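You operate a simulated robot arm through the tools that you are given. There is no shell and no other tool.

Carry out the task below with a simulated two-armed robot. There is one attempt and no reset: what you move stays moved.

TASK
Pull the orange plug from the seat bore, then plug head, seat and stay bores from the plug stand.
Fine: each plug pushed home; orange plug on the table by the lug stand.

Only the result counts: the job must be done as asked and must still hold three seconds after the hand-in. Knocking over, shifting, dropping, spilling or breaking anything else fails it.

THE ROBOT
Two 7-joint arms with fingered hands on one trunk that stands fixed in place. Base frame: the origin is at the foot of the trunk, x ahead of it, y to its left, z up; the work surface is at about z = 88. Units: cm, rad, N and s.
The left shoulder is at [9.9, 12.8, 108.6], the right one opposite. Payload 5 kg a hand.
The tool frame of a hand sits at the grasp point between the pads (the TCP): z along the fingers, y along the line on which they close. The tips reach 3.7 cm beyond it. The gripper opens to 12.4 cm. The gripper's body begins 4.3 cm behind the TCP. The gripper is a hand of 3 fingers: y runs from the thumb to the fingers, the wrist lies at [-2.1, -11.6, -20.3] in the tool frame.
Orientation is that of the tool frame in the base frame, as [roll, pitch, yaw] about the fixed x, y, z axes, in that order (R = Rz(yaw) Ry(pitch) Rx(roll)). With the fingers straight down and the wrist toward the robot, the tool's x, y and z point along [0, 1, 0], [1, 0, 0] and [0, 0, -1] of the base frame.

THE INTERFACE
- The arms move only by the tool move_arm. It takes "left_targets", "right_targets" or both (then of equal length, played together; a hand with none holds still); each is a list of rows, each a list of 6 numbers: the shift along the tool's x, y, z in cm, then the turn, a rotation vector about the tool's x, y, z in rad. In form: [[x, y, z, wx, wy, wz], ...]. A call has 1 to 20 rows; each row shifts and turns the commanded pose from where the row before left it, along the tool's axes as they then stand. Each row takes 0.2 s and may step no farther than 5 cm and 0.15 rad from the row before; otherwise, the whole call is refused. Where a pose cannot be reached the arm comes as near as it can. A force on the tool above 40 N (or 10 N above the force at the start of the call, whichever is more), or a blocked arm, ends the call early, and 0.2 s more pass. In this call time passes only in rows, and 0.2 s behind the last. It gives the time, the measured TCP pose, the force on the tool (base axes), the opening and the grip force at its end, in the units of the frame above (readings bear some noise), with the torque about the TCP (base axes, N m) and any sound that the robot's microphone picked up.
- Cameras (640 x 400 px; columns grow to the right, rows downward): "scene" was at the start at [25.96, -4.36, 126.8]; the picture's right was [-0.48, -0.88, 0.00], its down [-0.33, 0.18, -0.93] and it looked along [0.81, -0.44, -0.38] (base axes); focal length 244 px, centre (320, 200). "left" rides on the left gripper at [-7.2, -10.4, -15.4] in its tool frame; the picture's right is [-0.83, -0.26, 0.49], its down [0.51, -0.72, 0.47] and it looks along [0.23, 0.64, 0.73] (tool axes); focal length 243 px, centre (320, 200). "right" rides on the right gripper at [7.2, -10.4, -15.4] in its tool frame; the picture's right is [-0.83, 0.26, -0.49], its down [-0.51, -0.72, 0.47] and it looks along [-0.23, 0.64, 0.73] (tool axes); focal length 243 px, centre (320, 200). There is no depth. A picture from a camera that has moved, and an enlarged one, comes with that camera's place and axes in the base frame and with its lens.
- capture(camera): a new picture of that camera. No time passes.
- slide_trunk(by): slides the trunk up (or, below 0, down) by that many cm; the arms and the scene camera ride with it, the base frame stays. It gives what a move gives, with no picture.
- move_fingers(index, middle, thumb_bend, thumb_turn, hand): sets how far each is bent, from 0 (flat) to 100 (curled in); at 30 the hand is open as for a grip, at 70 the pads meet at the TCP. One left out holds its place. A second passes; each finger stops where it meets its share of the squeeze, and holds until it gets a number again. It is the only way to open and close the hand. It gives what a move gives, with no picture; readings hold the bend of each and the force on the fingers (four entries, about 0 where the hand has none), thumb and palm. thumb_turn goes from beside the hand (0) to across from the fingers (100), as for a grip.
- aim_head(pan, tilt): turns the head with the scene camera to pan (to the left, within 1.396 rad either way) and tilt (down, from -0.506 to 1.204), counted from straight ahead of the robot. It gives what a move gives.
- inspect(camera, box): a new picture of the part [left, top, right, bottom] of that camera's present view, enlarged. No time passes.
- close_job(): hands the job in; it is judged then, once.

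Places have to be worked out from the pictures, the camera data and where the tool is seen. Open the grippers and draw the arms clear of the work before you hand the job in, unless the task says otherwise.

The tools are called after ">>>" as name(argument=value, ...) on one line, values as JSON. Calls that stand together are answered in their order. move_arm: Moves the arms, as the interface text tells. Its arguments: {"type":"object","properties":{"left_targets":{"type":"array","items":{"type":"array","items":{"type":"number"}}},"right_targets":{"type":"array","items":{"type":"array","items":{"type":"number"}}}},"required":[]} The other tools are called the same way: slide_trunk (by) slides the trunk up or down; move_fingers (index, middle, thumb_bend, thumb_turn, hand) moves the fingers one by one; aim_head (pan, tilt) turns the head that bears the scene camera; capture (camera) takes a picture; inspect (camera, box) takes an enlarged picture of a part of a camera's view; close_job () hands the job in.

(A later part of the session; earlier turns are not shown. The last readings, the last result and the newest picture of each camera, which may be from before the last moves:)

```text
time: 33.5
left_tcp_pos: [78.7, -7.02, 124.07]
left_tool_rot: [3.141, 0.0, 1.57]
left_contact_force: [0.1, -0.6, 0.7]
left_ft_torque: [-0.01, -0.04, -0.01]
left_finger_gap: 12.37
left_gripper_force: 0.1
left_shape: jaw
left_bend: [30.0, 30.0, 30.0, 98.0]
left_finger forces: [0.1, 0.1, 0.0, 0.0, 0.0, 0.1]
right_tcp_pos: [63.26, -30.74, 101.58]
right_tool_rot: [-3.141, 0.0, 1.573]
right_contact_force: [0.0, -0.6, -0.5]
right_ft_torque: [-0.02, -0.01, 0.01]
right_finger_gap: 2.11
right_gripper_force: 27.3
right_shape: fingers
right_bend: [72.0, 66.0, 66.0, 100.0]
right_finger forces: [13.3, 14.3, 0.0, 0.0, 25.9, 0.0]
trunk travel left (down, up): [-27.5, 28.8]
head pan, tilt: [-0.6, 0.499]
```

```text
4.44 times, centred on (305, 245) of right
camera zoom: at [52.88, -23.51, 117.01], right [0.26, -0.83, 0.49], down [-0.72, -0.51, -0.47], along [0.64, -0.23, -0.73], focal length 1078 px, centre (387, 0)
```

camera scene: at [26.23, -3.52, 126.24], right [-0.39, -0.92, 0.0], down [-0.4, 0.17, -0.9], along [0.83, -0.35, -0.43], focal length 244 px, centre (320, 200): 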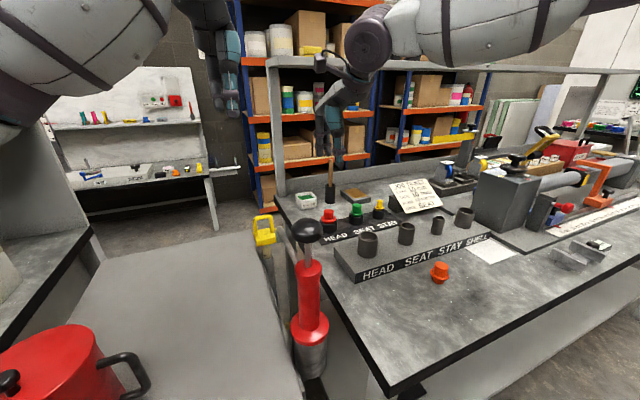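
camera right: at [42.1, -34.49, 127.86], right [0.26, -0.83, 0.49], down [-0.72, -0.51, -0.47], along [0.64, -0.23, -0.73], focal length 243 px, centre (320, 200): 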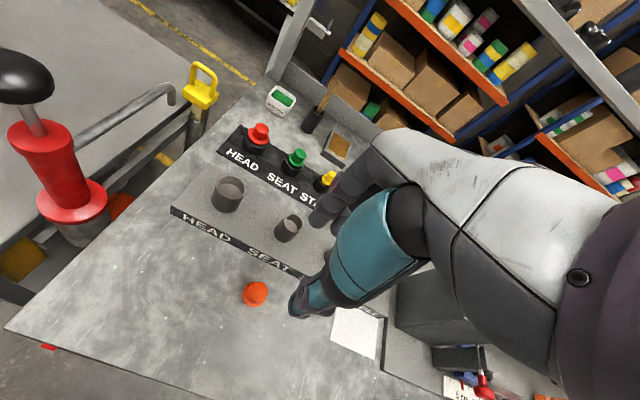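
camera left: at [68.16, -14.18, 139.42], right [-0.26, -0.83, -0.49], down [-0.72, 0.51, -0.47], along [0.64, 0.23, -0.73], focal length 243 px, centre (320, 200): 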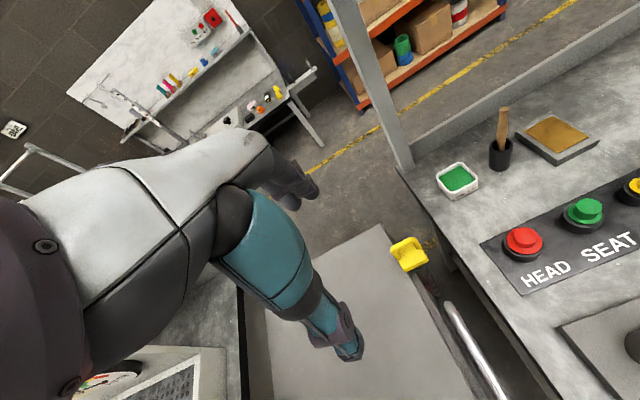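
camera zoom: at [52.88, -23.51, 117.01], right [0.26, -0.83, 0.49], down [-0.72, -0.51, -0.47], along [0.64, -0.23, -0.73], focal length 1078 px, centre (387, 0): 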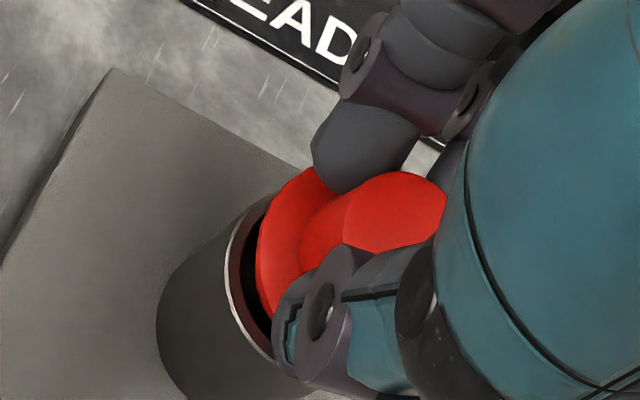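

No contact force; the stub is at rim level and looks centred. I continue lowering in small steps.

>>> move_arm(right_targets=[[0, 0, 0.2, 0, 0, 0], [0, 0, 0.2, 0, 0, 0]])

>>> inspect(camera="scene", box=[285, 175, 345, 235])

>>> inspect(camera="right", box=[260, 200, 350, 290])

```text
time: 34.1
left_tcp_pos: [78.72, -7.01, 123.95]
left_tool_rot: [3.142, -0.001, 1.571]
left_contact_force: [-0.1, -1.1, 0.5]
left_ft_torque: [0.0, -0.01, -0.03]
left_finger_gap: 12.38
left_gripper_force: 0.1
left_shape: jaw
left_bend: [30.0, 30.0, 30.0, 98.0]
left_finger forces: [0.0, 0.0, 0.0, 0.0, 0.0, 0.2]
right_tcp_pos: [63.12, -30.75, 101.31]
right_tool_rot: [-3.141, 0.001, 1.571]
right_contact_force: [0.2, -0.5, -1.0]
right_ft_torque: [0.04, 0.01, -0.01]
right_finger_gap: 2.16
right_gripper_force: 27.0
right_shape: fingers
right_bend: [72.0, 66.0, 66.0, 100.0]
right_finger forces: [13.3, 14.3, 0.1, 0.0, 25.9, 0.0]
trunk travel left (down, up): [-27.5, 28.8]
head pan, tilt: [-0.6, 0.499]
```

```text
6.67 times, centred on (315, 205) of scene
camera zoom: at [25.32, -5.09, 125.78], right [-0.56, -0.83, 0.0], down [-0.4, 0.27, -0.88], along [0.72, -0.5, -0.48], focal length 1624 px, centre (353, 167)
```

zoom: 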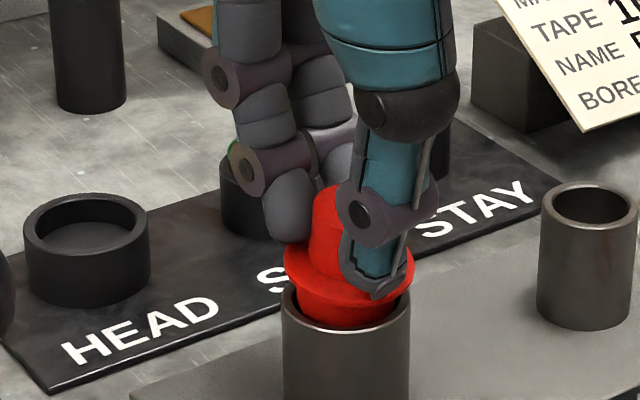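

```text
4.44 times, centred on (305, 245) of right
camera zoom: at [52.86, -23.5, 116.61], right [0.26, -0.83, 0.49], down [-0.72, -0.51, -0.47], along [0.64, -0.23, -0.73], focal length 1078 px, centre (387, 0)
```

zoom: 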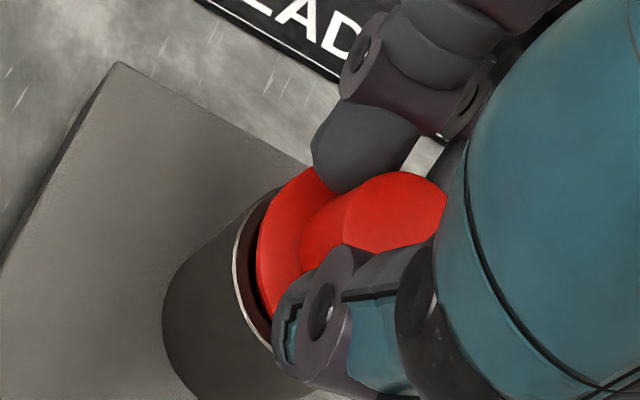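

>>> move_arm(right_targets=[[0, 0, 0.2, 0, 0, 0], [0, 0, 0.2, 0, 0, 0]])

>>> inspect(camera="scene", box=[285, 175, 345, 235])

```text
time: 34.7
left_tcp_pos: [78.67, -6.97, 124.0]
left_tool_rot: [-3.141, 0.0, 1.571]
left_contact_force: [0.3, 0.6, -0.8]
left_ft_torque: [-0.01, -0.02, -0.06]
left_finger_gap: 12.36
left_gripper_force: 0.1
left_shape: jaw
left_bend: [30.0, 30.0, 30.0, 98.0]
left_finger forces: [0.1, 0.0, 0.1, 0.0, 0.0, 0.0]
right_tcp_pos: [63.29, -30.62, 100.81]
right_tool_rot: [-3.141, 0.001, 1.571]
right_contact_force: [-0.7, -0.6, -0.6]
right_ft_torque: [0.03, 0.01, 0.0]
right_finger_gap: 2.15
right_gripper_force: 27.0
right_shape: fingers
right_bend: [72.0, 66.0, 66.0, 100.0]
right_finger forces: [13.3, 14.3, 0.1, 0.0, 25.9, 0.0]
trunk travel left (down, up): [-27.5, 28.8]
head pan, tilt: [-0.6, 0.499]
```

```text
6.67 times, centred on (315, 205) of scene
camera zoom: at [25.32, -5.09, 125.78], right [-0.56, -0.83, 0.0], down [-0.4, 0.27, -0.88], along [0.72, -0.5, -0.48], focal length 1624 px, centre (353, 167)
```

zoom: 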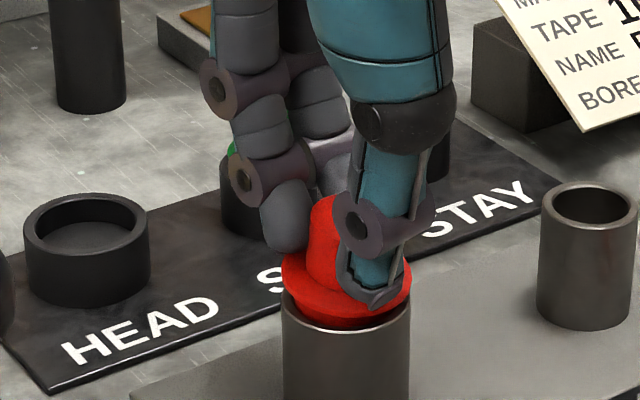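

It is going in without force. I keep lowering toward the flange seat.

>>> move_arm(right_targets=[[0, 0, 0.2, 0, 0, 0], [0, 0, 0.2, 0, 0, 0]])

>>> inspect(camera="scene", box=[285, 175, 345, 235])

>>> inspect(camera="right", box=[260, 200, 350, 290])

```text
time: 35.3
left_tcp_pos: [78.73, -6.94, 124.09]
left_tool_rot: [-3.141, -0.001, 1.57]
left_contact_force: [0.8, 0.4, -0.6]
left_ft_torque: [0.02, 0.02, 0.0]
left_finger_gap: 12.39
left_gripper_force: 0.2
left_shape: jaw
left_bend: [30.0, 30.0, 30.0, 98.0]
left_finger forces: [0.1, 0.0, 0.1, 0.0, 0.0, 0.0]
right_tcp_pos: [63.28, -30.72, 100.37]
right_tool_rot: [-3.142, 0.001, 1.571]
right_contact_force: [-0.5, 0.1, 0.4]
right_ft_torque: [0.0, 0.0, 0.0]
right_finger_gap: 2.14
right_gripper_force: 26.7
right_shape: fingers
right_bend: [72.0, 66.0, 66.0, 100.0]
right_finger forces: [13.3, 14.4, 0.1, 0.2, 25.9, 0.1]
trunk travel left (down, up): [-27.5, 28.8]
head pan, tilt: [-0.6, 0.499]
```

```text
6.67 times, centred on (315, 205) of scene
camera zoom: at [25.31, -5.08, 125.78], right [-0.56, -0.83, 0.0], down [-0.4, 0.27, -0.88], along [0.72, -0.5, -0.48], focal length 1624 px, centre (353, 167)
```

zoom: 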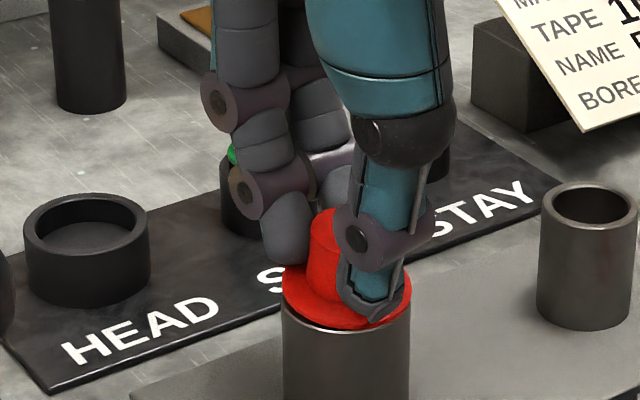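

```text
4.44 times, centred on (305, 245) of right
camera zoom: at [52.88, -23.41, 115.77], right [0.26, -0.83, 0.49], down [-0.72, -0.51, -0.47], along [0.64, -0.23, -0.73], focal length 1078 px, centre (387, 0)
```

zoom: 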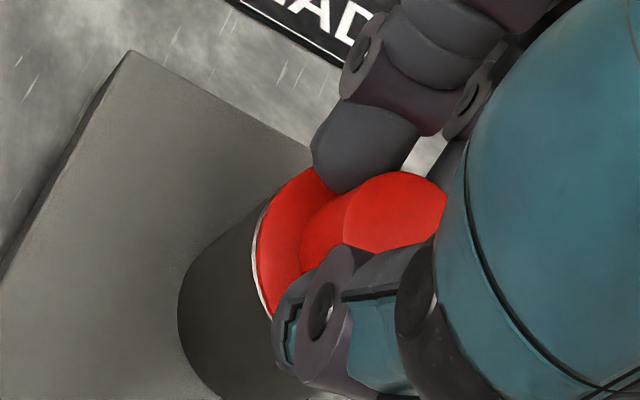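

The flange is almost on the rim. I press further in small steps and watch the force.

>>> move_arm(right_targets=[[0, 0, 0.15, 0, 0, 0], [0, 0, 0.15, 0, 0, 0], [0, 0, 0.15, 0, 0, 0]])

>>> inspect(camera="scene", box=[285, 175, 345, 235])

>>> inspect(camera="right", box=[260, 200, 350, 290])

```text
time: 36.1
left_tcp_pos: [78.63, -6.87, 124.03]
left_tool_rot: [3.141, 0.0, 1.568]
left_contact_force: [-0.1, 0.5, 0.3]
left_ft_torque: [0.0, -0.01, -0.01]
left_finger_gap: 12.37
left_gripper_force: 0.0
left_shape: jaw
left_bend: [30.0, 30.0, 30.0, 98.0]
left_finger forces: [0.0, 0.0, 0.0, 0.0, 0.0, 0.0]
right_tcp_pos: [63.46, -30.6, 100.0]
right_tool_rot: [3.141, 0.0, 1.572]
right_contact_force: [4.8, 3.1, 9.2]
right_ft_torque: [0.0, 0.13, 0.09]
right_finger_gap: 2.07
right_gripper_force: 29.1
right_shape: fingers
right_bend: [72.0, 64.0, 69.0, 100.0]
right_finger forces: [14.9, 16.8, 0.1, 0.0, 26.9, 0.0]
trunk travel left (down, up): [-27.5, 28.8]
head pan, tilt: [-0.6, 0.499]
```

```text
6.67 times, centred on (315, 205) of scene
camera zoom: at [25.26, -5.02, 125.8], right [-0.56, -0.83, 0.0], down [-0.39, 0.27, -0.88], along [0.72, -0.5, -0.48], focal length 1624 px, centre (353, 167)
```

zoom: 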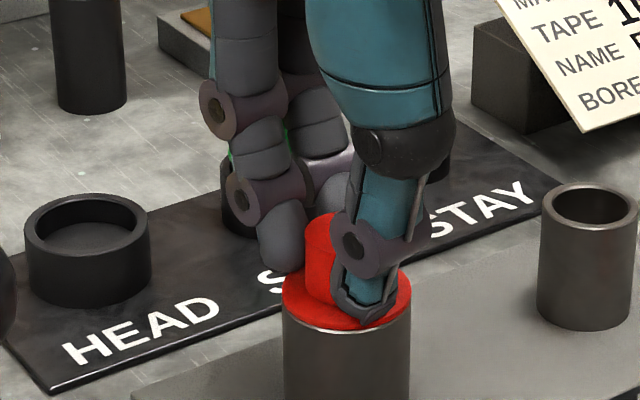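

```text
4.44 times, centred on (305, 245) of right
camera zoom: at [52.9, -23.41, 115.41], right [0.26, -0.83, 0.49], down [-0.72, -0.51, -0.47], along [0.64, -0.23, -0.73], focal length 1078 px, centre (387, 0)
```

zoom: 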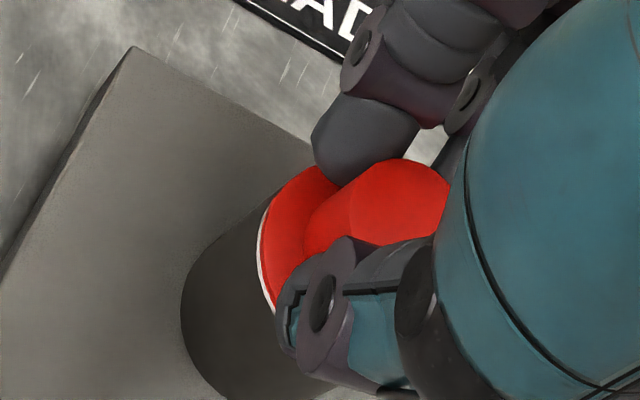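

The flange now lies level on the rim with 9 N. I push a little further to make sure it is home.

>>> move_arm(right_targets=[[0, 0, 0.12, 0, 0, 0], [0, 0, 0.12, 0, 0, 0], [0, 0, 0.12, 0, 0, 0]])

>>> inspect(camera="scene", box=[295, 185, 335, 225])

```text
time: 36.9
left_tcp_pos: [78.51, -6.89, 124.09]
left_tool_rot: [3.14, 0.002, 1.57]
left_contact_force: [-0.3, -0.8, -0.5]
left_ft_torque: [0.02, 0.02, 0.02]
left_finger_gap: 12.38
left_gripper_force: 0.2
left_shape: jaw
left_bend: [30.0, 30.0, 30.0, 98.0]
left_finger forces: [0.1, 0.0, 0.0, 0.0, 0.0, 0.0]
right_tcp_pos: [63.3, -30.57, 99.82]
right_tool_rot: [3.137, 0.002, 1.571]
right_contact_force: [5.7, -3.5, 33.0]
right_ft_torque: [-0.19, -0.05, 0.05]
right_finger_gap: 2.0
right_gripper_force: 32.8
right_shape: fingers
right_bend: [72.0, 64.0, 69.0, 100.0]
right_finger forces: [15.4, 21.6, 0.0, 0.0, 29.4, 0.0]
trunk travel left (down, up): [-27.5, 28.8]
head pan, tilt: [-0.6, 0.499]
```

```text
10.00 times, centred on (315, 205) of scene
camera zoom: at [25.1, -4.98, 125.85], right [-0.56, -0.83, 0.0], down [-0.39, 0.27, -0.88], along [0.73, -0.5, -0.48], focal length 2437 px, centre (370, 150)
```

zoom: 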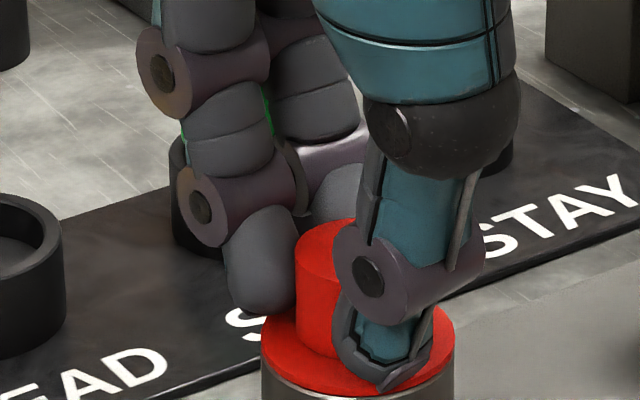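

33 N and the flange is flat on the rim, so the red plug is home. I relax the push slightly and open the fingers.

>>> move_arm(right_targets=[[0, 0, -0.22, 0, 0, 0]])

>>> move_fingers(hand="right", index=54, middle=52, thumb_bend=52, thumb_turn=100)

>>> inspect(camera="scene", box=[285, 175, 345, 235])

>>> inspect(camera="right", box=[240, 180, 380, 320])

```text
time: 37.3
left_tcp_pos: [78.61, -6.81, 124.17]
left_tool_rot: [3.141, 0.002, 1.572]
left_contact_force: [-0.2, -0.3, -0.4]
left_ft_torque: [-0.02, 0.02, 0.0]
left_finger_gap: 12.37
left_gripper_force: 0.0
left_shape: jaw
left_bend: [30.0, 30.0, 30.0, 98.0]
left_finger forces: [0.0, 0.0, 0.0, 0.0, 0.0, 0.0]
right_tcp_pos: [63.28, -30.55, 99.98]
right_tool_rot: [3.14, 0.001, 1.57]
right_contact_force: [8.8, -2.9, 27.5]
right_ft_torque: [-0.14, -0.15, 0.01]
right_finger_gap: 2.0
right_gripper_force: 32.8
right_shape: fingers
right_bend: [72.0, 64.0, 69.0, 100.0]
right_finger forces: [15.9, 21.3, 0.0, 0.1, 27.9, 0.1]
trunk travel left (down, up): [-27.5, 28.8]
head pan, tilt: [-0.6, 0.499]
```

```text
time: 38.3
left_tcp_pos: [78.71, -6.9, 123.91]
left_tool_rot: [3.141, 0.0, 1.57]
left_contact_force: [0.1, -0.2, -0.5]
left_ft_torque: [0.0, 0.04, -0.02]
left_finger_gap: 12.34
left_gripper_force: 0.2
left_shape: jaw
left_bend: [30.0, 30.0, 30.0, 98.0]
left_finger forces: [0.1, 0.0, 0.1, 0.0, 0.0, 0.0]
right_tcp_pos: [63.44, -30.65, 99.86]
right_tool_rot: [-3.139, 0.001, 1.571]
right_contact_force: [-0.4, -0.2, 1.0]
right_ft_torque: [0.02, 0.06, -0.02]
right_finger_gap: 5.75
right_gripper_force: 0.1
right_shape: fingers
right_bend: [54.0, 52.0, 52.0, 100.0]
right_finger forces: [0.1, 0.0, 0.0, 0.0, 0.1, 0.0]
trunk travel left (down, up): [-27.5, 28.8]
head pan, tilt: [-0.6, 0.499]
```

```text
6.67 times, centred on (315, 205) of scene
camera zoom: at [25.32, -5.09, 125.78], right [-0.56, -0.83, 0.0], down [-0.4, 0.27, -0.88], along [0.72, -0.5, -0.48], focal length 1624 px, centre (353, 167)
```

zoom: 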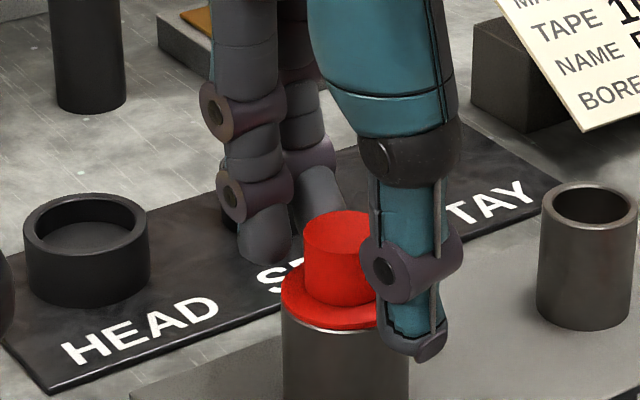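

```text
2.86 times, centred on (310, 250) of right
camera zoom: at [52.94, -23.46, 115.15], right [0.26, -0.83, 0.49], down [-0.72, -0.51, -0.47], along [0.64, -0.23, -0.73], focal length 693 px, centre (349, 57)
```

zoom: 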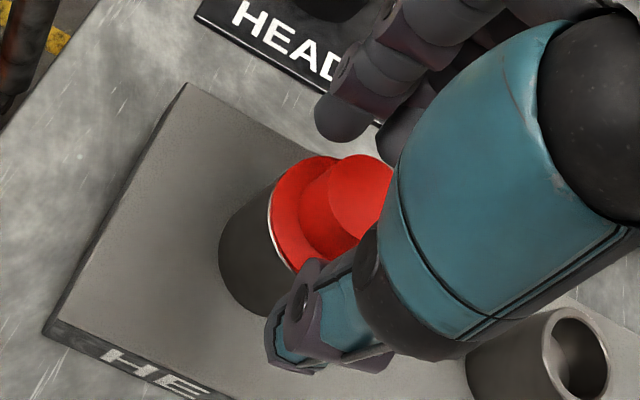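

The red plug sits flush on the head bore. I open further and raise the hand clear.

>>> move_fingers(hand="right", index=46, middle=46, thumb_bend=46, thumb_turn=100)

>>> move_arm(right_targets=[[0, 0, -1, 0, 0, 0], [0, 0, -2, 0, 0, 0], [0, 0, -3, 0, 0, 0], [0, 0, -4, 0, 0, 0], [0, 0, -2.5, 0, 0, 0]])

>>> inspect(camera="scene", box=[250, 170, 370, 250])

>>> inspect(camera="right", box=[180, 160, 380, 360])

```text
time: 39.3
left_tcp_pos: [78.64, -6.96, 124.04]
left_tool_rot: [3.141, -0.001, 1.571]
left_contact_force: [-0.3, 0.1, 0.0]
left_ft_torque: [0.01, 0.01, -0.03]
left_finger_gap: 12.37
left_gripper_force: 0.1
left_shape: jaw
left_bend: [30.0, 30.0, 30.0, 98.0]
left_finger forces: [0.0, 0.1, 0.1, 0.0, 0.0, 0.1]
right_tcp_pos: [63.32, -30.71, 99.74]
right_tool_rot: [3.141, 0.0, 1.571]
right_contact_force: [1.1, -0.2, -0.5]
right_ft_torque: [0.01, 0.02, 0.01]
right_finger_gap: 7.94
right_gripper_force: 0.1
right_shape: fingers
right_bend: [46.0, 46.0, 46.0, 100.0]
right_finger forces: [0.0, 0.1, 0.0, 0.0, 0.1, 0.0]
trunk travel left (down, up): [-27.5, 28.8]
head pan, tilt: [-0.6, 0.499]
```

```text
time: 40.5
left_tcp_pos: [78.77, -6.96, 123.93]
left_tool_rot: [3.14, -0.001, 1.57]
left_contact_force: [-0.7, -0.2, -0.2]
left_ft_torque: [0.0, 0.01, 0.05]
left_finger_gap: 12.38
left_gripper_force: 0.0
left_shape: jaw
left_bend: [30.0, 30.0, 30.0, 98.0]
left_finger forces: [0.1, 0.1, 0.0, 0.0, 0.0, 0.0]
right_tcp_pos: [63.13, -30.7, 112.42]
right_tool_rot: [-3.141, 0.001, 1.571]
right_contact_force: [-0.3, 0.8, 0.7]
right_ft_torque: [0.04, 0.0, -0.01]
right_finger_gap: 7.94
right_gripper_force: 0.1
right_shape: fingers
right_bend: [46.0, 46.0, 46.0, 100.0]
right_finger forces: [0.0, 0.1, 0.0, 0.1, 0.1, 0.0]
trunk travel left (down, up): [-27.5, 28.8]
head pan, tilt: [-0.6, 0.499]
```

```text
5.00 times, centred on (310, 210) of scene
camera zoom: at [25.27, -5.05, 125.79], right [-0.56, -0.83, 0.0], down [-0.39, 0.27, -0.88], along [0.72, -0.5, -0.48], focal length 1218 px, centre (370, 150)
```

zoom: 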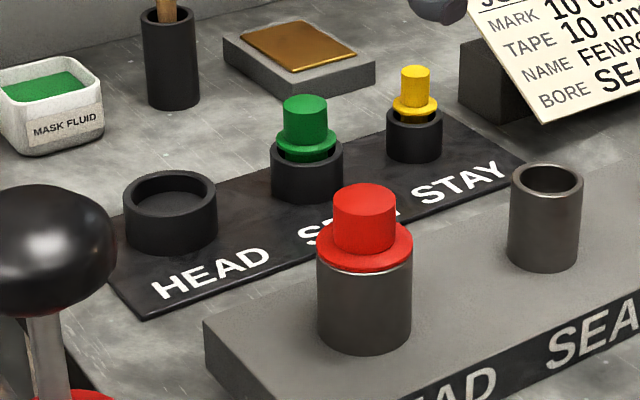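

```text
2.00 times, centred on (280, 260) of right
camera zoom: at [52.78, -23.39, 127.76], right [0.26, -0.83, 0.49], down [-0.72, -0.51, -0.47], along [0.64, -0.23, -0.73], focal length 485 px, centre (400, 80)
```

zoom: 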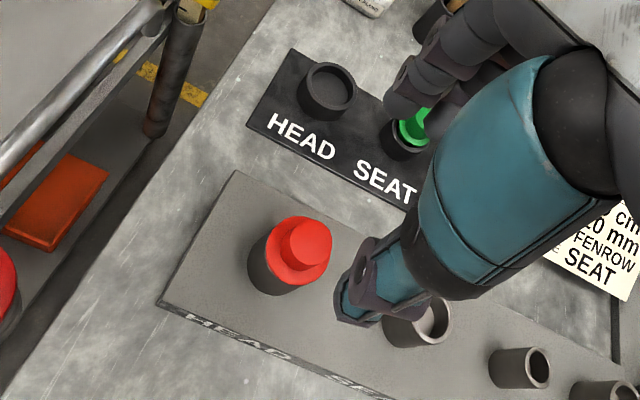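

Red is flush. Next the green plug at about (79.5, -37.65); I move above it with the TCP slightly to -y (y ≈ -38.0) to balance the two fingers better.

>>> move_arm(right_targets=[[-1.83, 4.04, 0, 0, 0, 0], [-1.83, 4.04, 0, 0, 0, 0], [-1.82, 4.04, 0, 0, 0, 0], [-1.82, 4.04, 0, 0, 0, 0], [0, 0, 4, 0, 0, 0], [0, 0, 4, 0, 0, 0], [0, 0, 3.4, 0, 0, 0]])

>>> inspect(camera="scene", box=[260, 110, 400, 230])

>>> inspect(camera="right", box=[220, 140, 420, 340])

```text
time: 42.1
left_tcp_pos: [78.8, -6.92, 123.89]
left_tool_rot: [-3.139, 0.001, 1.572]
left_contact_force: [0.3, 0.4, -0.5]
left_ft_torque: [0.05, 0.01, -0.02]
left_finger_gap: 12.35
left_gripper_force: 0.1
left_shape: jaw
left_bend: [30.0, 30.0, 30.0, 98.0]
left_finger forces: [0.0, 0.0, 0.1, 0.1, 0.1, 0.0]
right_tcp_pos: [79.59, -38.01, 100.68]
right_tool_rot: [-3.141, 0.0, 1.571]
right_contact_force: [0.1, 0.3, 0.4]
right_ft_torque: [0.03, 0.02, -0.02]
right_finger_gap: 7.97
right_gripper_force: 0.0
right_shape: fingers
right_bend: [46.0, 46.0, 46.0, 100.0]
right_finger forces: [0.0, 0.0, 0.1, 0.1, 0.0, 0.1]
trunk travel left (down, up): [-27.5, 28.8]
head pan, tilt: [-0.6, 0.499]
```

```text
3.33 times, centred on (330, 170) of scene
camera zoom: at [25.41, -5.13, 125.76], right [-0.56, -0.83, 0.0], down [-0.4, 0.27, -0.88], along [0.72, -0.5, -0.48], focal length 812 px, centre (287, 300)
```

zoom: 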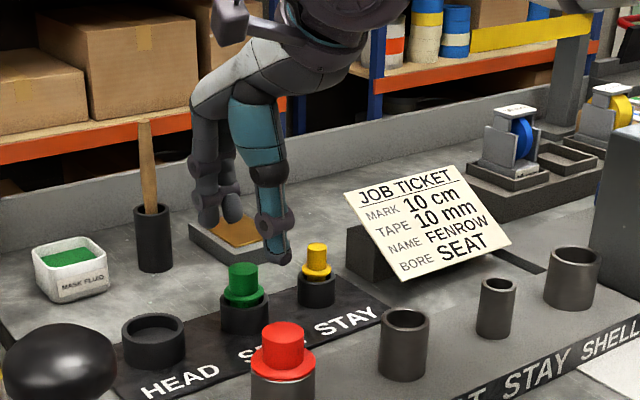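

```text
2.00 times, centred on (320, 240) of right
camera zoom: at [69.14, -30.79, 116.04], right [0.26, -0.83, 0.49], down [-0.72, -0.51, -0.47], along [0.64, -0.23, -0.73], focal length 485 px, centre (320, 120)
```

zoom: 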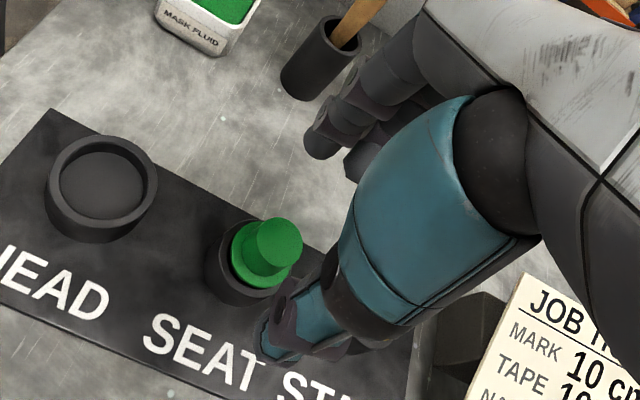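

Green knob reads ≈ (79.7, -37.85). I adjust by 0.1 in x and -0.15 in y and go down to grip height.

>>> move_arm(right_targets=[[-0.15, 0.1, 1.5, 0, 0, 0], [0, 0, 1.8, 0, 0, 0], [0, 0, 1.3, 0, 0, 0]])

>>> move_fingers(hand="right", index=55, middle=55, thumb_bend=55, thumb_turn=100)

>>> inspect(camera="scene", box=[280, 150, 360, 220])

>>> inspect(camera="right", box=[240, 160, 380, 300])

```text
time: 42.9
left_tcp_pos: [78.73, -6.95, 123.97]
left_tool_rot: [-3.14, 0.001, 1.571]
left_contact_force: [0.4, -0.1, -0.2]
left_ft_torque: [0.0, 0.02, 0.02]
left_finger_gap: 12.37
left_gripper_force: 0.2
left_shape: jaw
left_bend: [30.0, 30.0, 30.0, 98.0]
left_finger forces: [0.0, 0.0, 0.0, 0.0, 0.0, 0.1]
right_tcp_pos: [79.57, -38.23, 96.26]
right_tool_rot: [3.141, 0.0, 1.57]
right_contact_force: [0.2, -0.9, -0.4]
right_ft_torque: [0.0, 0.0, -0.01]
right_finger_gap: 7.97
right_gripper_force: 0.1
right_shape: fingers
right_bend: [46.0, 46.0, 46.0, 100.0]
right_finger forces: [0.0, 0.1, 0.0, 0.0, 0.0, 0.0]
trunk travel left (down, up): [-27.5, 28.8]
head pan, tilt: [-0.6, 0.499]
```

```text
time: 43.9
left_tcp_pos: [78.72, -6.92, 124.21]
left_tool_rot: [-3.141, 0.0, 1.57]
left_contact_force: [0.2, 0.6, 0.4]
left_ft_torque: [0.01, -0.01, -0.01]
left_finger_gap: 12.4
left_gripper_force: 0.0
left_shape: jaw
left_bend: [30.0, 30.0, 30.0, 98.0]
left_finger forces: [0.1, 0.0, 0.0, 0.0, 0.0, 0.0]
right_tcp_pos: [79.59, -38.17, 96.38]
right_tool_rot: [-3.141, -0.001, 1.571]
right_contact_force: [-0.4, -0.2, 1.2]
right_ft_torque: [0.0, -0.01, 0.0]
right_finger_gap: 5.27
right_gripper_force: 0.0
right_shape: fingers
right_bend: [55.0, 55.0, 55.0, 100.0]
right_finger forces: [0.0, 0.0, 0.0, 0.1, 0.0, 0.1]
trunk travel left (down, up): [-27.5, 28.8]
head pan, tilt: [-0.6, 0.499]
```

```text
5.71 times, centred on (320, 185) of scene
camera zoom: at [25.31, -5.08, 125.78], right [-0.56, -0.83, 0.0], down [-0.4, 0.27, -0.88], along [0.72, -0.5, -0.48], focal length 1392 px, centre (320, 286)
```

zoom: 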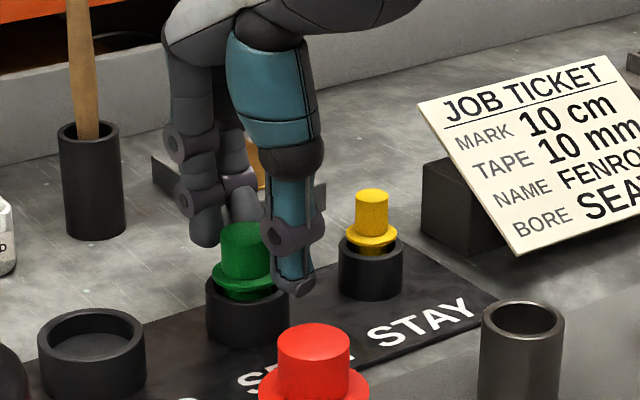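

```text
2.86 times, centred on (310, 230) of right
camera zoom: at [69.17, -31.0, 111.7], right [0.26, -0.83, 0.49], down [-0.72, -0.51, -0.47], along [0.64, -0.23, -0.73], focal length 693 px, centre (349, 114)
```

zoom: 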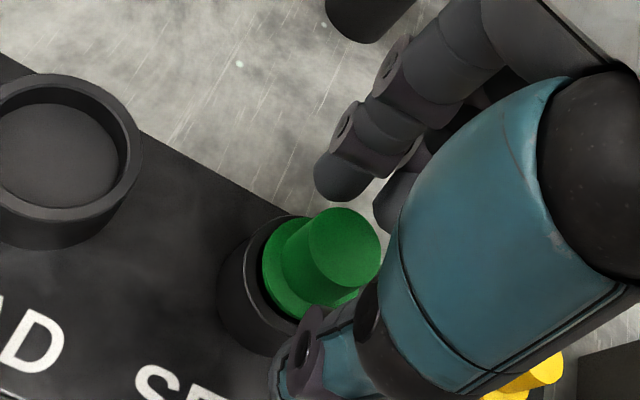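

The green knob is between thumb and fingers. I squeeze.

>>> move_fingers(hand="right", index=80, middle=80, thumb_bend=80, thumb_turn=100)

>>> inspect(camera="scene", box=[280, 150, 360, 220])

>>> inspect(camera="right", box=[240, 160, 380, 300])

```text
time: 44.9
left_tcp_pos: [78.79, -6.92, 123.84]
left_tool_rot: [-3.14, -0.001, 1.571]
left_contact_force: [0.6, -0.6, 0.1]
left_ft_torque: [-0.02, 0.0, -0.02]
left_finger_gap: 12.36
left_gripper_force: 0.1
left_shape: jaw
left_bend: [30.0, 30.0, 30.0, 98.0]
left_finger forces: [0.1, 0.0, 0.1, 0.1, 0.0, 0.0]
right_tcp_pos: [79.65, -38.28, 96.38]
right_tool_rot: [-3.141, -0.001, 1.572]
right_contact_force: [0.3, 1.2, -0.1]
right_ft_torque: [-0.01, 0.0, 0.03]
right_finger_gap: 2.43
right_gripper_force: 18.5
right_shape: fingers
right_bend: [55.0, 80.0, 72.0, 100.0]
right_finger forces: [16.4, 0.0, 0.0, 0.1, 19.2, 0.0]
trunk travel left (down, up): [-27.5, 28.8]
head pan, tilt: [-0.6, 0.499]
```

```text
5.71 times, centred on (320, 185) of scene
camera zoom: at [25.31, -5.08, 125.78], right [-0.56, -0.83, 0.0], down [-0.4, 0.27, -0.88], along [0.72, -0.5, -0.48], focal length 1392 px, centre (320, 286)
```

zoom: 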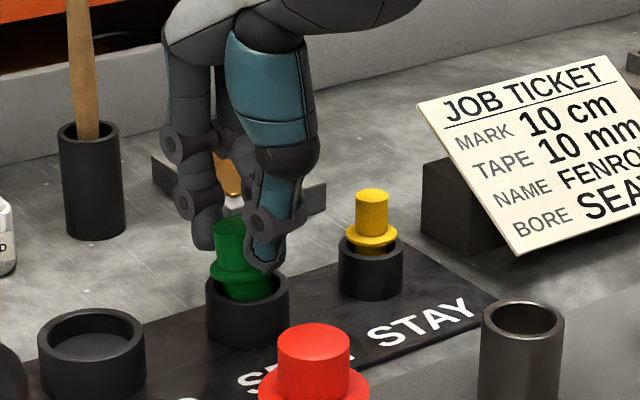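

```text
2.86 times, centred on (310, 230) of right
camera zoom: at [69.17, -31.0, 111.7], right [0.26, -0.83, 0.49], down [-0.72, -0.51, -0.47], along [0.64, -0.23, -0.73], focal length 693 px, centre (349, 114)
```

zoom: 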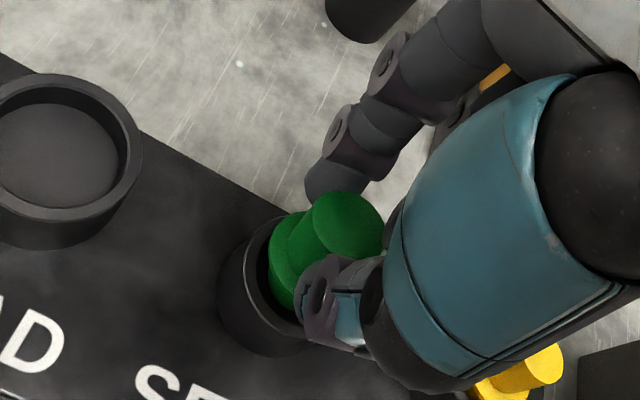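

The middle finger missed: I shifted the hand too far to -y. I reopen and check how the green plug stands.

>>> move_fingers(hand="right", index=48, middle=48, thumb_bend=48, thumb_turn=100)

>>> inspect(camera="scene", box=[280, 150, 360, 220])

>>> inspect(camera="right", box=[240, 160, 380, 300])

```text
time: 45.9
left_tcp_pos: [78.67, -7.01, 124.01]
left_tool_rot: [-3.14, 0.0, 1.572]
left_contact_force: [0.6, -0.2, -0.7]
left_ft_torque: [-0.01, 0.02, 0.03]
left_finger_gap: 12.41
left_gripper_force: 0.1
left_shape: jaw
left_bend: [30.0, 30.0, 30.0, 98.0]
left_finger forces: [0.1, 0.1, 0.0, 0.0, 0.1, 0.0]
right_tcp_pos: [79.49, -38.19, 96.27]
right_tool_rot: [3.14, -0.001, 1.571]
right_contact_force: [0.2, -0.2, -0.4]
right_ft_torque: [0.0, -0.01, -0.01]
right_finger_gap: 7.32
right_gripper_force: 0.0
right_shape: fingers
right_bend: [48.0, 48.0, 48.0, 100.0]
right_finger forces: [0.0, 0.0, 0.0, 0.0, 0.0, 0.0]
trunk travel left (down, up): [-27.5, 28.8]
head pan, tilt: [-0.6, 0.499]
```

```text
5.71 times, centred on (320, 185) of scene
camera zoom: at [25.31, -5.08, 125.78], right [-0.56, -0.83, 0.0], down [-0.4, 0.27, -0.88], along [0.72, -0.5, -0.48], focal length 1392 px, centre (320, 286)
```

zoom: 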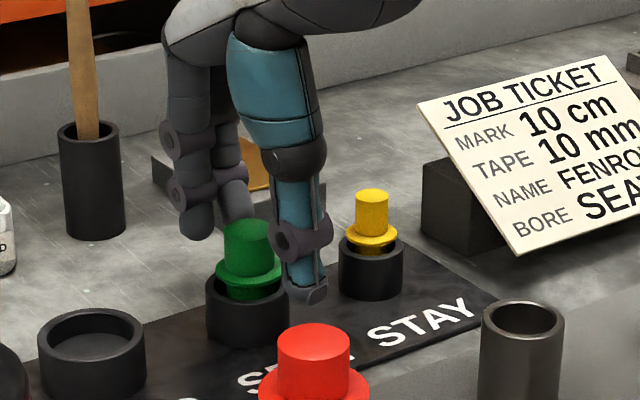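

```text
2.86 times, centred on (310, 230) of right
camera zoom: at [69.17, -31.0, 111.7], right [0.26, -0.83, 0.49], down [-0.72, -0.51, -0.47], along [0.64, -0.23, -0.73], focal length 693 px, centre (349, 114)
```

zoom: 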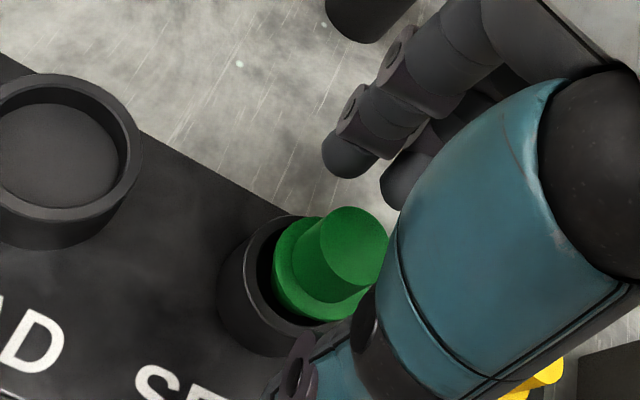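

The green plug stands upright, moved slightly within its cup to about (80.1, -38.1), which now is nearly where red sat relative to the hand. I shift 0.25 cm in +x and squeeze again.

>>> move_arm(right_targets=[[0.05, 0.25, 0, 0, 0, 0]])

>>> move_fingers(hand="right", index=80, middle=80, thumb_bend=80, thumb_turn=100)

>>> inspect(camera="scene", box=[280, 150, 360, 220])

>>> inspect(camera="right", box=[240, 160, 380, 300])

```text
time: 46.3
left_tcp_pos: [78.71, -6.84, 124.14]
left_tool_rot: [3.141, 0.0, 1.572]
left_contact_force: [0.5, -1.0, 0.3]
left_ft_torque: [0.0, 0.0, 0.0]
left_finger_gap: 12.37
left_gripper_force: 0.1
left_shape: jaw
left_bend: [30.0, 30.0, 30.0, 98.0]
left_finger forces: [0.1, 0.1, 0.1, 0.0, 0.0, 0.1]
right_tcp_pos: [79.84, -38.08, 96.29]
right_tool_rot: [-3.14, -0.001, 1.572]
right_contact_force: [0.0, 0.3, 0.1]
right_ft_torque: [0.0, 0.01, 0.01]
right_finger_gap: 7.31
right_gripper_force: 0.0
right_shape: fingers
right_bend: [48.0, 48.0, 48.0, 100.0]
right_finger forces: [0.0, 0.0, 0.0, 0.0, 0.0, 0.1]
trunk travel left (down, up): [-27.5, 28.8]
head pan, tilt: [-0.6, 0.499]
```

```text
time: 47.3
left_tcp_pos: [78.59, -6.92, 124.1]
left_tool_rot: [-3.14, -0.001, 1.57]
left_contact_force: [0.5, -0.2, 0.8]
left_ft_torque: [-0.02, 0.03, -0.02]
left_finger_gap: 12.35
left_gripper_force: 0.0
left_shape: jaw
left_bend: [30.0, 30.0, 30.0, 98.0]
left_finger forces: [0.0, 0.1, 0.1, 0.0, 0.1, 0.0]
right_tcp_pos: [79.8, -38.12, 96.4]
right_tool_rot: [3.141, 0.001, 1.57]
right_contact_force: [-0.8, 0.3, -0.5]
right_ft_torque: [-0.03, -0.01, -0.01]
right_finger_gap: 2.15
right_gripper_force: 26.0
right_shape: fingers
right_bend: [71.0, 67.0, 66.0, 100.0]
right_finger forces: [13.5, 10.7, 0.0, 0.1, 27.4, 0.1]
trunk travel left (down, up): [-27.5, 28.8]
head pan, tilt: [-0.6, 0.499]
```

```text
5.71 times, centred on (320, 185) of scene
camera zoom: at [25.32, -5.08, 125.78], right [-0.56, -0.83, 0.0], down [-0.4, 0.27, -0.88], along [0.72, -0.5, -0.48], focal length 1392 px, centre (320, 286)
```

zoom: 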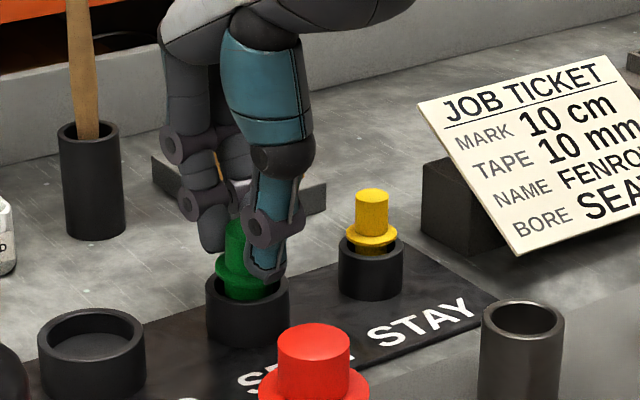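

```text
2.86 times, centred on (310, 230) of right
camera zoom: at [69.41, -30.9, 111.72], right [0.26, -0.83, 0.49], down [-0.72, -0.51, -0.47], along [0.64, -0.23, -0.73], focal length 693 px, centre (349, 114)
```

zoom: 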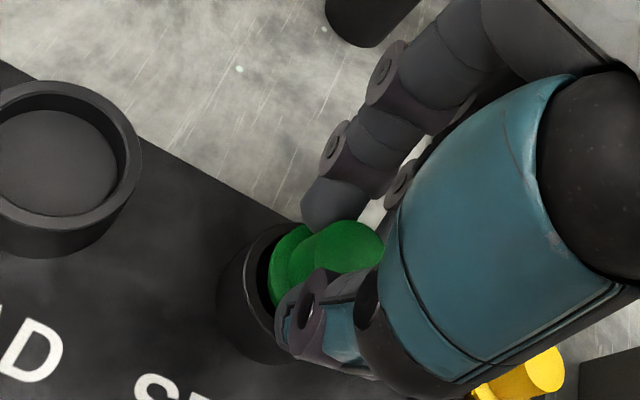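

A proper three-point grip now (13.5, 10.7, 27.4 N). I lift slowly.

>>> move_arm(right_targets=[[0, 0, -0.4, 0, 0, 0], [0, 0, -0.6, 0, 0, 0], [0, 0, -1, 0, 0, 0], [0, 0, -2, 0, 0, 0], [0, 0, -3, 0, 0, 0], [0, 0, -3, 0, 0, 0]])

>>> inspect(camera="scene", box=[280, 120, 340, 180])

>>> inspect(camera="right", box=[240, 160, 380, 300])

```text
time: 48.7
left_tcp_pos: [78.77, -6.94, 124.05]
left_tool_rot: [3.141, 0.0, 1.572]
left_contact_force: [0.4, 0.2, 0.5]
left_ft_torque: [0.0, 0.01, 0.0]
left_finger_gap: 12.37
left_gripper_force: 0.1
left_shape: jaw
left_bend: [30.0, 30.0, 30.0, 98.0]
left_finger forces: [0.0, 0.1, 0.0, 0.0, 0.0, 0.0]
right_tcp_pos: [79.8, -38.15, 106.31]
right_tool_rot: [-3.141, 0.001, 1.572]
right_contact_force: [0.4, 0.1, -0.1]
right_ft_torque: [-0.01, -0.05, 0.0]
right_finger_gap: 2.16
right_gripper_force: 25.3
right_shape: fingers
right_bend: [71.0, 67.0, 66.0, 100.0]
right_finger forces: [13.8, 11.2, 0.0, 0.1, 27.1, 0.1]
trunk travel left (down, up): [-27.5, 28.8]
head pan, tilt: [-0.6, 0.499]
```

```text
6.67 times, centred on (310, 150) of scene
camera zoom: at [25.26, -5.04, 125.8], right [-0.56, -0.83, 0.0], down [-0.39, 0.27, -0.88], along [0.72, -0.5, -0.48], focal length 1624 px, centre (387, 533)
```

zoom: 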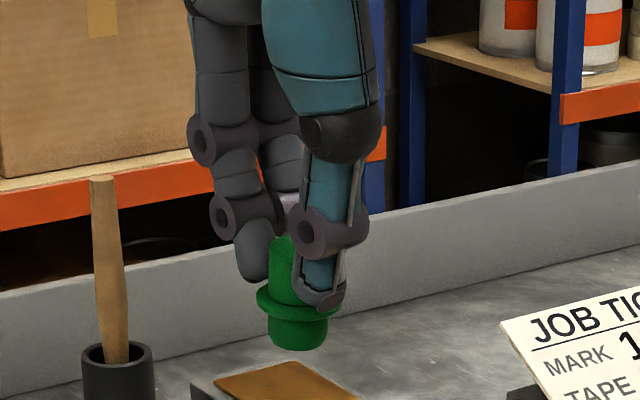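

```text
2.86 times, centred on (310, 230) of right
camera zoom: at [69.33, -30.89, 121.74], right [0.26, -0.83, 0.49], down [-0.72, -0.51, -0.47], along [0.64, -0.23, -0.73], focal length 693 px, centre (349, 114)
```

zoom: 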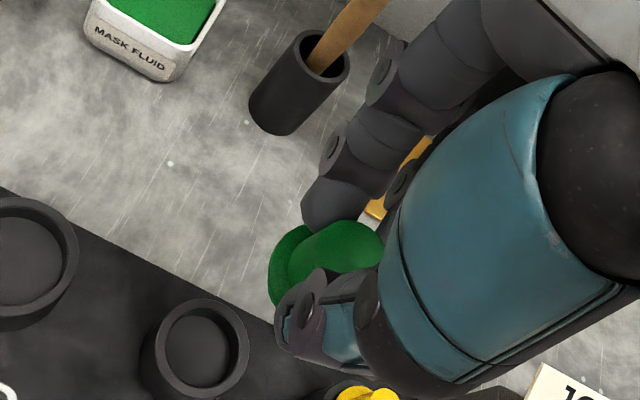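

The green plug is lifted and hangs upright. I carry it above the seat bore at about (63.3, -41.7).

>>> move_arm(right_targets=[[-0.94, -4.15, 0, 0, 0, 0], [-0.94, -4.15, 0, 0, 0, 0], [-0.94, -4.15, 0, 0, 0, 0], [-0.94, -4.15, 0, 0, 0, 0], [0, 0, 2, 0, 0, 0], [0, 0, 2, 0, 0, 0]])

>>> aim_head(pan=-0.75, tilt=0.5)

>>> inspect(camera="scene", box=[285, 165, 345, 225])

>>> inspect(camera="right", box=[260, 200, 350, 290])

```text
time: 50.1
left_tcp_pos: [78.62, -6.93, 123.99]
left_tool_rot: [3.14, 0.0, 1.571]
left_contact_force: [-0.1, 0.2, 0.5]
left_ft_torque: [-0.03, 0.01, 0.0]
left_finger_gap: 12.38
left_gripper_force: 0.1
left_shape: jaw
left_bend: [30.0, 30.0, 30.0, 98.0]
left_finger forces: [0.1, 0.1, 0.1, 0.1, 0.0, 0.0]
right_tcp_pos: [63.37, -41.74, 102.13]
right_tool_rot: [3.14, -0.001, 1.57]
right_contact_force: [0.3, -0.6, -0.6]
right_ft_torque: [0.06, -0.04, 0.0]
right_finger_gap: 2.13
right_gripper_force: 25.9
right_shape: fingers
right_bend: [71.0, 67.0, 67.0, 100.0]
right_finger forces: [14.1, 11.7, 0.0, 0.1, 26.8, 0.0]
trunk travel left (down, up): [-27.5, 28.8]
head pan, tilt: [-0.6, 0.499]
```

```text
time: 50.8
left_tcp_pos: [78.7, -6.86, 124.01]
left_tool_rot: [3.141, 0.0, 1.572]
left_contact_force: [-1.0, -0.5, -0.4]
left_ft_torque: [-0.03, -0.01, -0.02]
left_finger_gap: 12.38
left_gripper_force: 0.0
left_shape: jaw
left_bend: [30.0, 30.0, 30.0, 98.0]
left_finger forces: [0.0, 0.0, 0.1, 0.1, 0.0, 0.1]
right_tcp_pos: [63.27, -41.68, 102.35]
right_tool_rot: [3.14, 0.002, 1.57]
right_contact_force: [-0.1, -0.1, 0.6]
right_ft_torque: [-0.02, -0.02, 0.0]
right_finger_gap: 2.13
right_gripper_force: 26.6
right_shape: fingers
right_bend: [71.0, 67.0, 67.0, 100.0]
right_finger forces: [14.1, 11.7, 0.0, 0.0, 26.8, 0.0]
trunk travel left (down, up): [-27.5, 28.8]
head pan, tilt: [-0.75, 0.499]
```

```text
6.67 times, centred on (315, 195) of scene
camera zoom: at [24.45, -6.13, 125.79], right [-0.68, -0.73, 0.0], down [-0.35, 0.33, -0.88], along [0.64, -0.6, -0.48], focal length 1624 px, centre (353, 233)
```

zoom: 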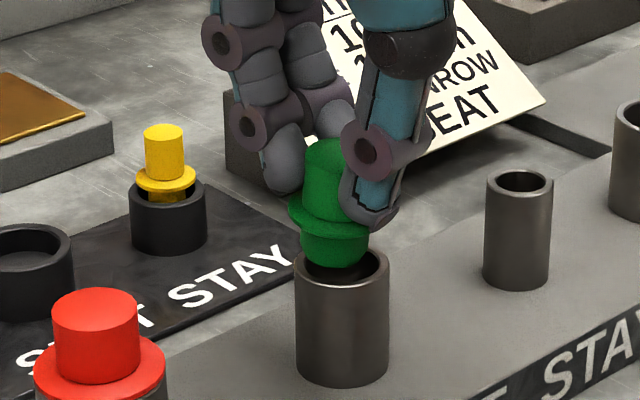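

```text
4.44 times, centred on (305, 245) of right
camera zoom: at [52.9, -34.48, 117.61], right [0.26, -0.83, 0.49], down [-0.72, -0.51, -0.47], along [0.64, -0.23, -0.73], focal length 1078 px, centre (387, 0)
```

zoom: 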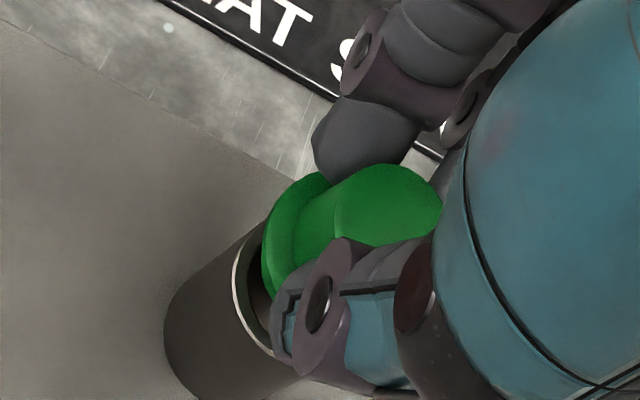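

The stub is about 0.25 cm off to +y and 0.1 to +x of the seat bore. I correct and lower a little more.

>>> move_arm(right_targets=[[-0.25, -0.12, 0, 0, 0, 0], [0, 0, 0.3, 0, 0, 0], [0, 0, 0.2, 0, 0, 0]])

>>> inspect(camera="scene", box=[295, 175, 335, 215])

>>> inspect(camera="right", box=[260, 200, 350, 290])

```text
time: 51.6
left_tcp_pos: [78.8, -6.91, 124.01]
left_tool_rot: [3.14, 0.0, 1.572]
left_contact_force: [0.8, 0.6, 0.3]
left_ft_torque: [0.01, -0.01, 0.03]
left_finger_gap: 12.38
left_gripper_force: 0.1
left_shape: jaw
left_bend: [30.0, 30.0, 30.0, 98.0]
left_finger forces: [0.0, 0.0, 0.0, 0.0, 0.0, 0.1]
right_tcp_pos: [63.16, -42.1, 101.76]
right_tool_rot: [3.141, 0.0, 1.57]
right_contact_force: [0.0, -0.2, -0.2]
right_ft_torque: [0.0, -0.03, 0.02]
right_finger_gap: 2.16
right_gripper_force: 26.7
right_shape: fingers
right_bend: [71.0, 67.0, 67.0, 100.0]
right_finger forces: [14.1, 11.7, 0.0, 0.0, 26.9, 0.1]
trunk travel left (down, up): [-27.5, 28.8]
head pan, tilt: [-0.75, 0.499]
```

```text
10.00 times, centred on (315, 195) of scene
camera zoom: at [24.46, -6.16, 125.78], right [-0.68, -0.73, 0.0], down [-0.35, 0.33, -0.88], along [0.64, -0.6, -0.48], focal length 2437 px, centre (370, 250)
```

zoom: 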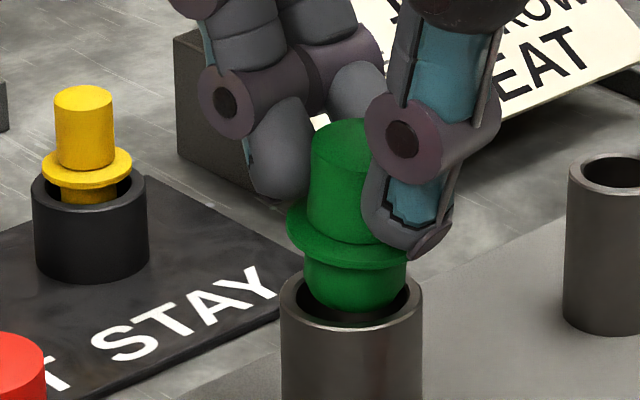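

```text
4.44 times, centred on (305, 245) of right
camera zoom: at [52.79, -34.88, 117.18], right [0.26, -0.83, 0.49], down [-0.72, -0.51, -0.47], along [0.64, -0.23, -0.73], focal length 1078 px, centre (387, 0)
```

zoom: 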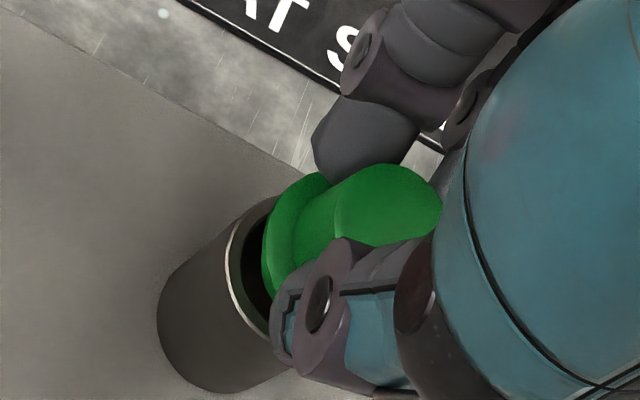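

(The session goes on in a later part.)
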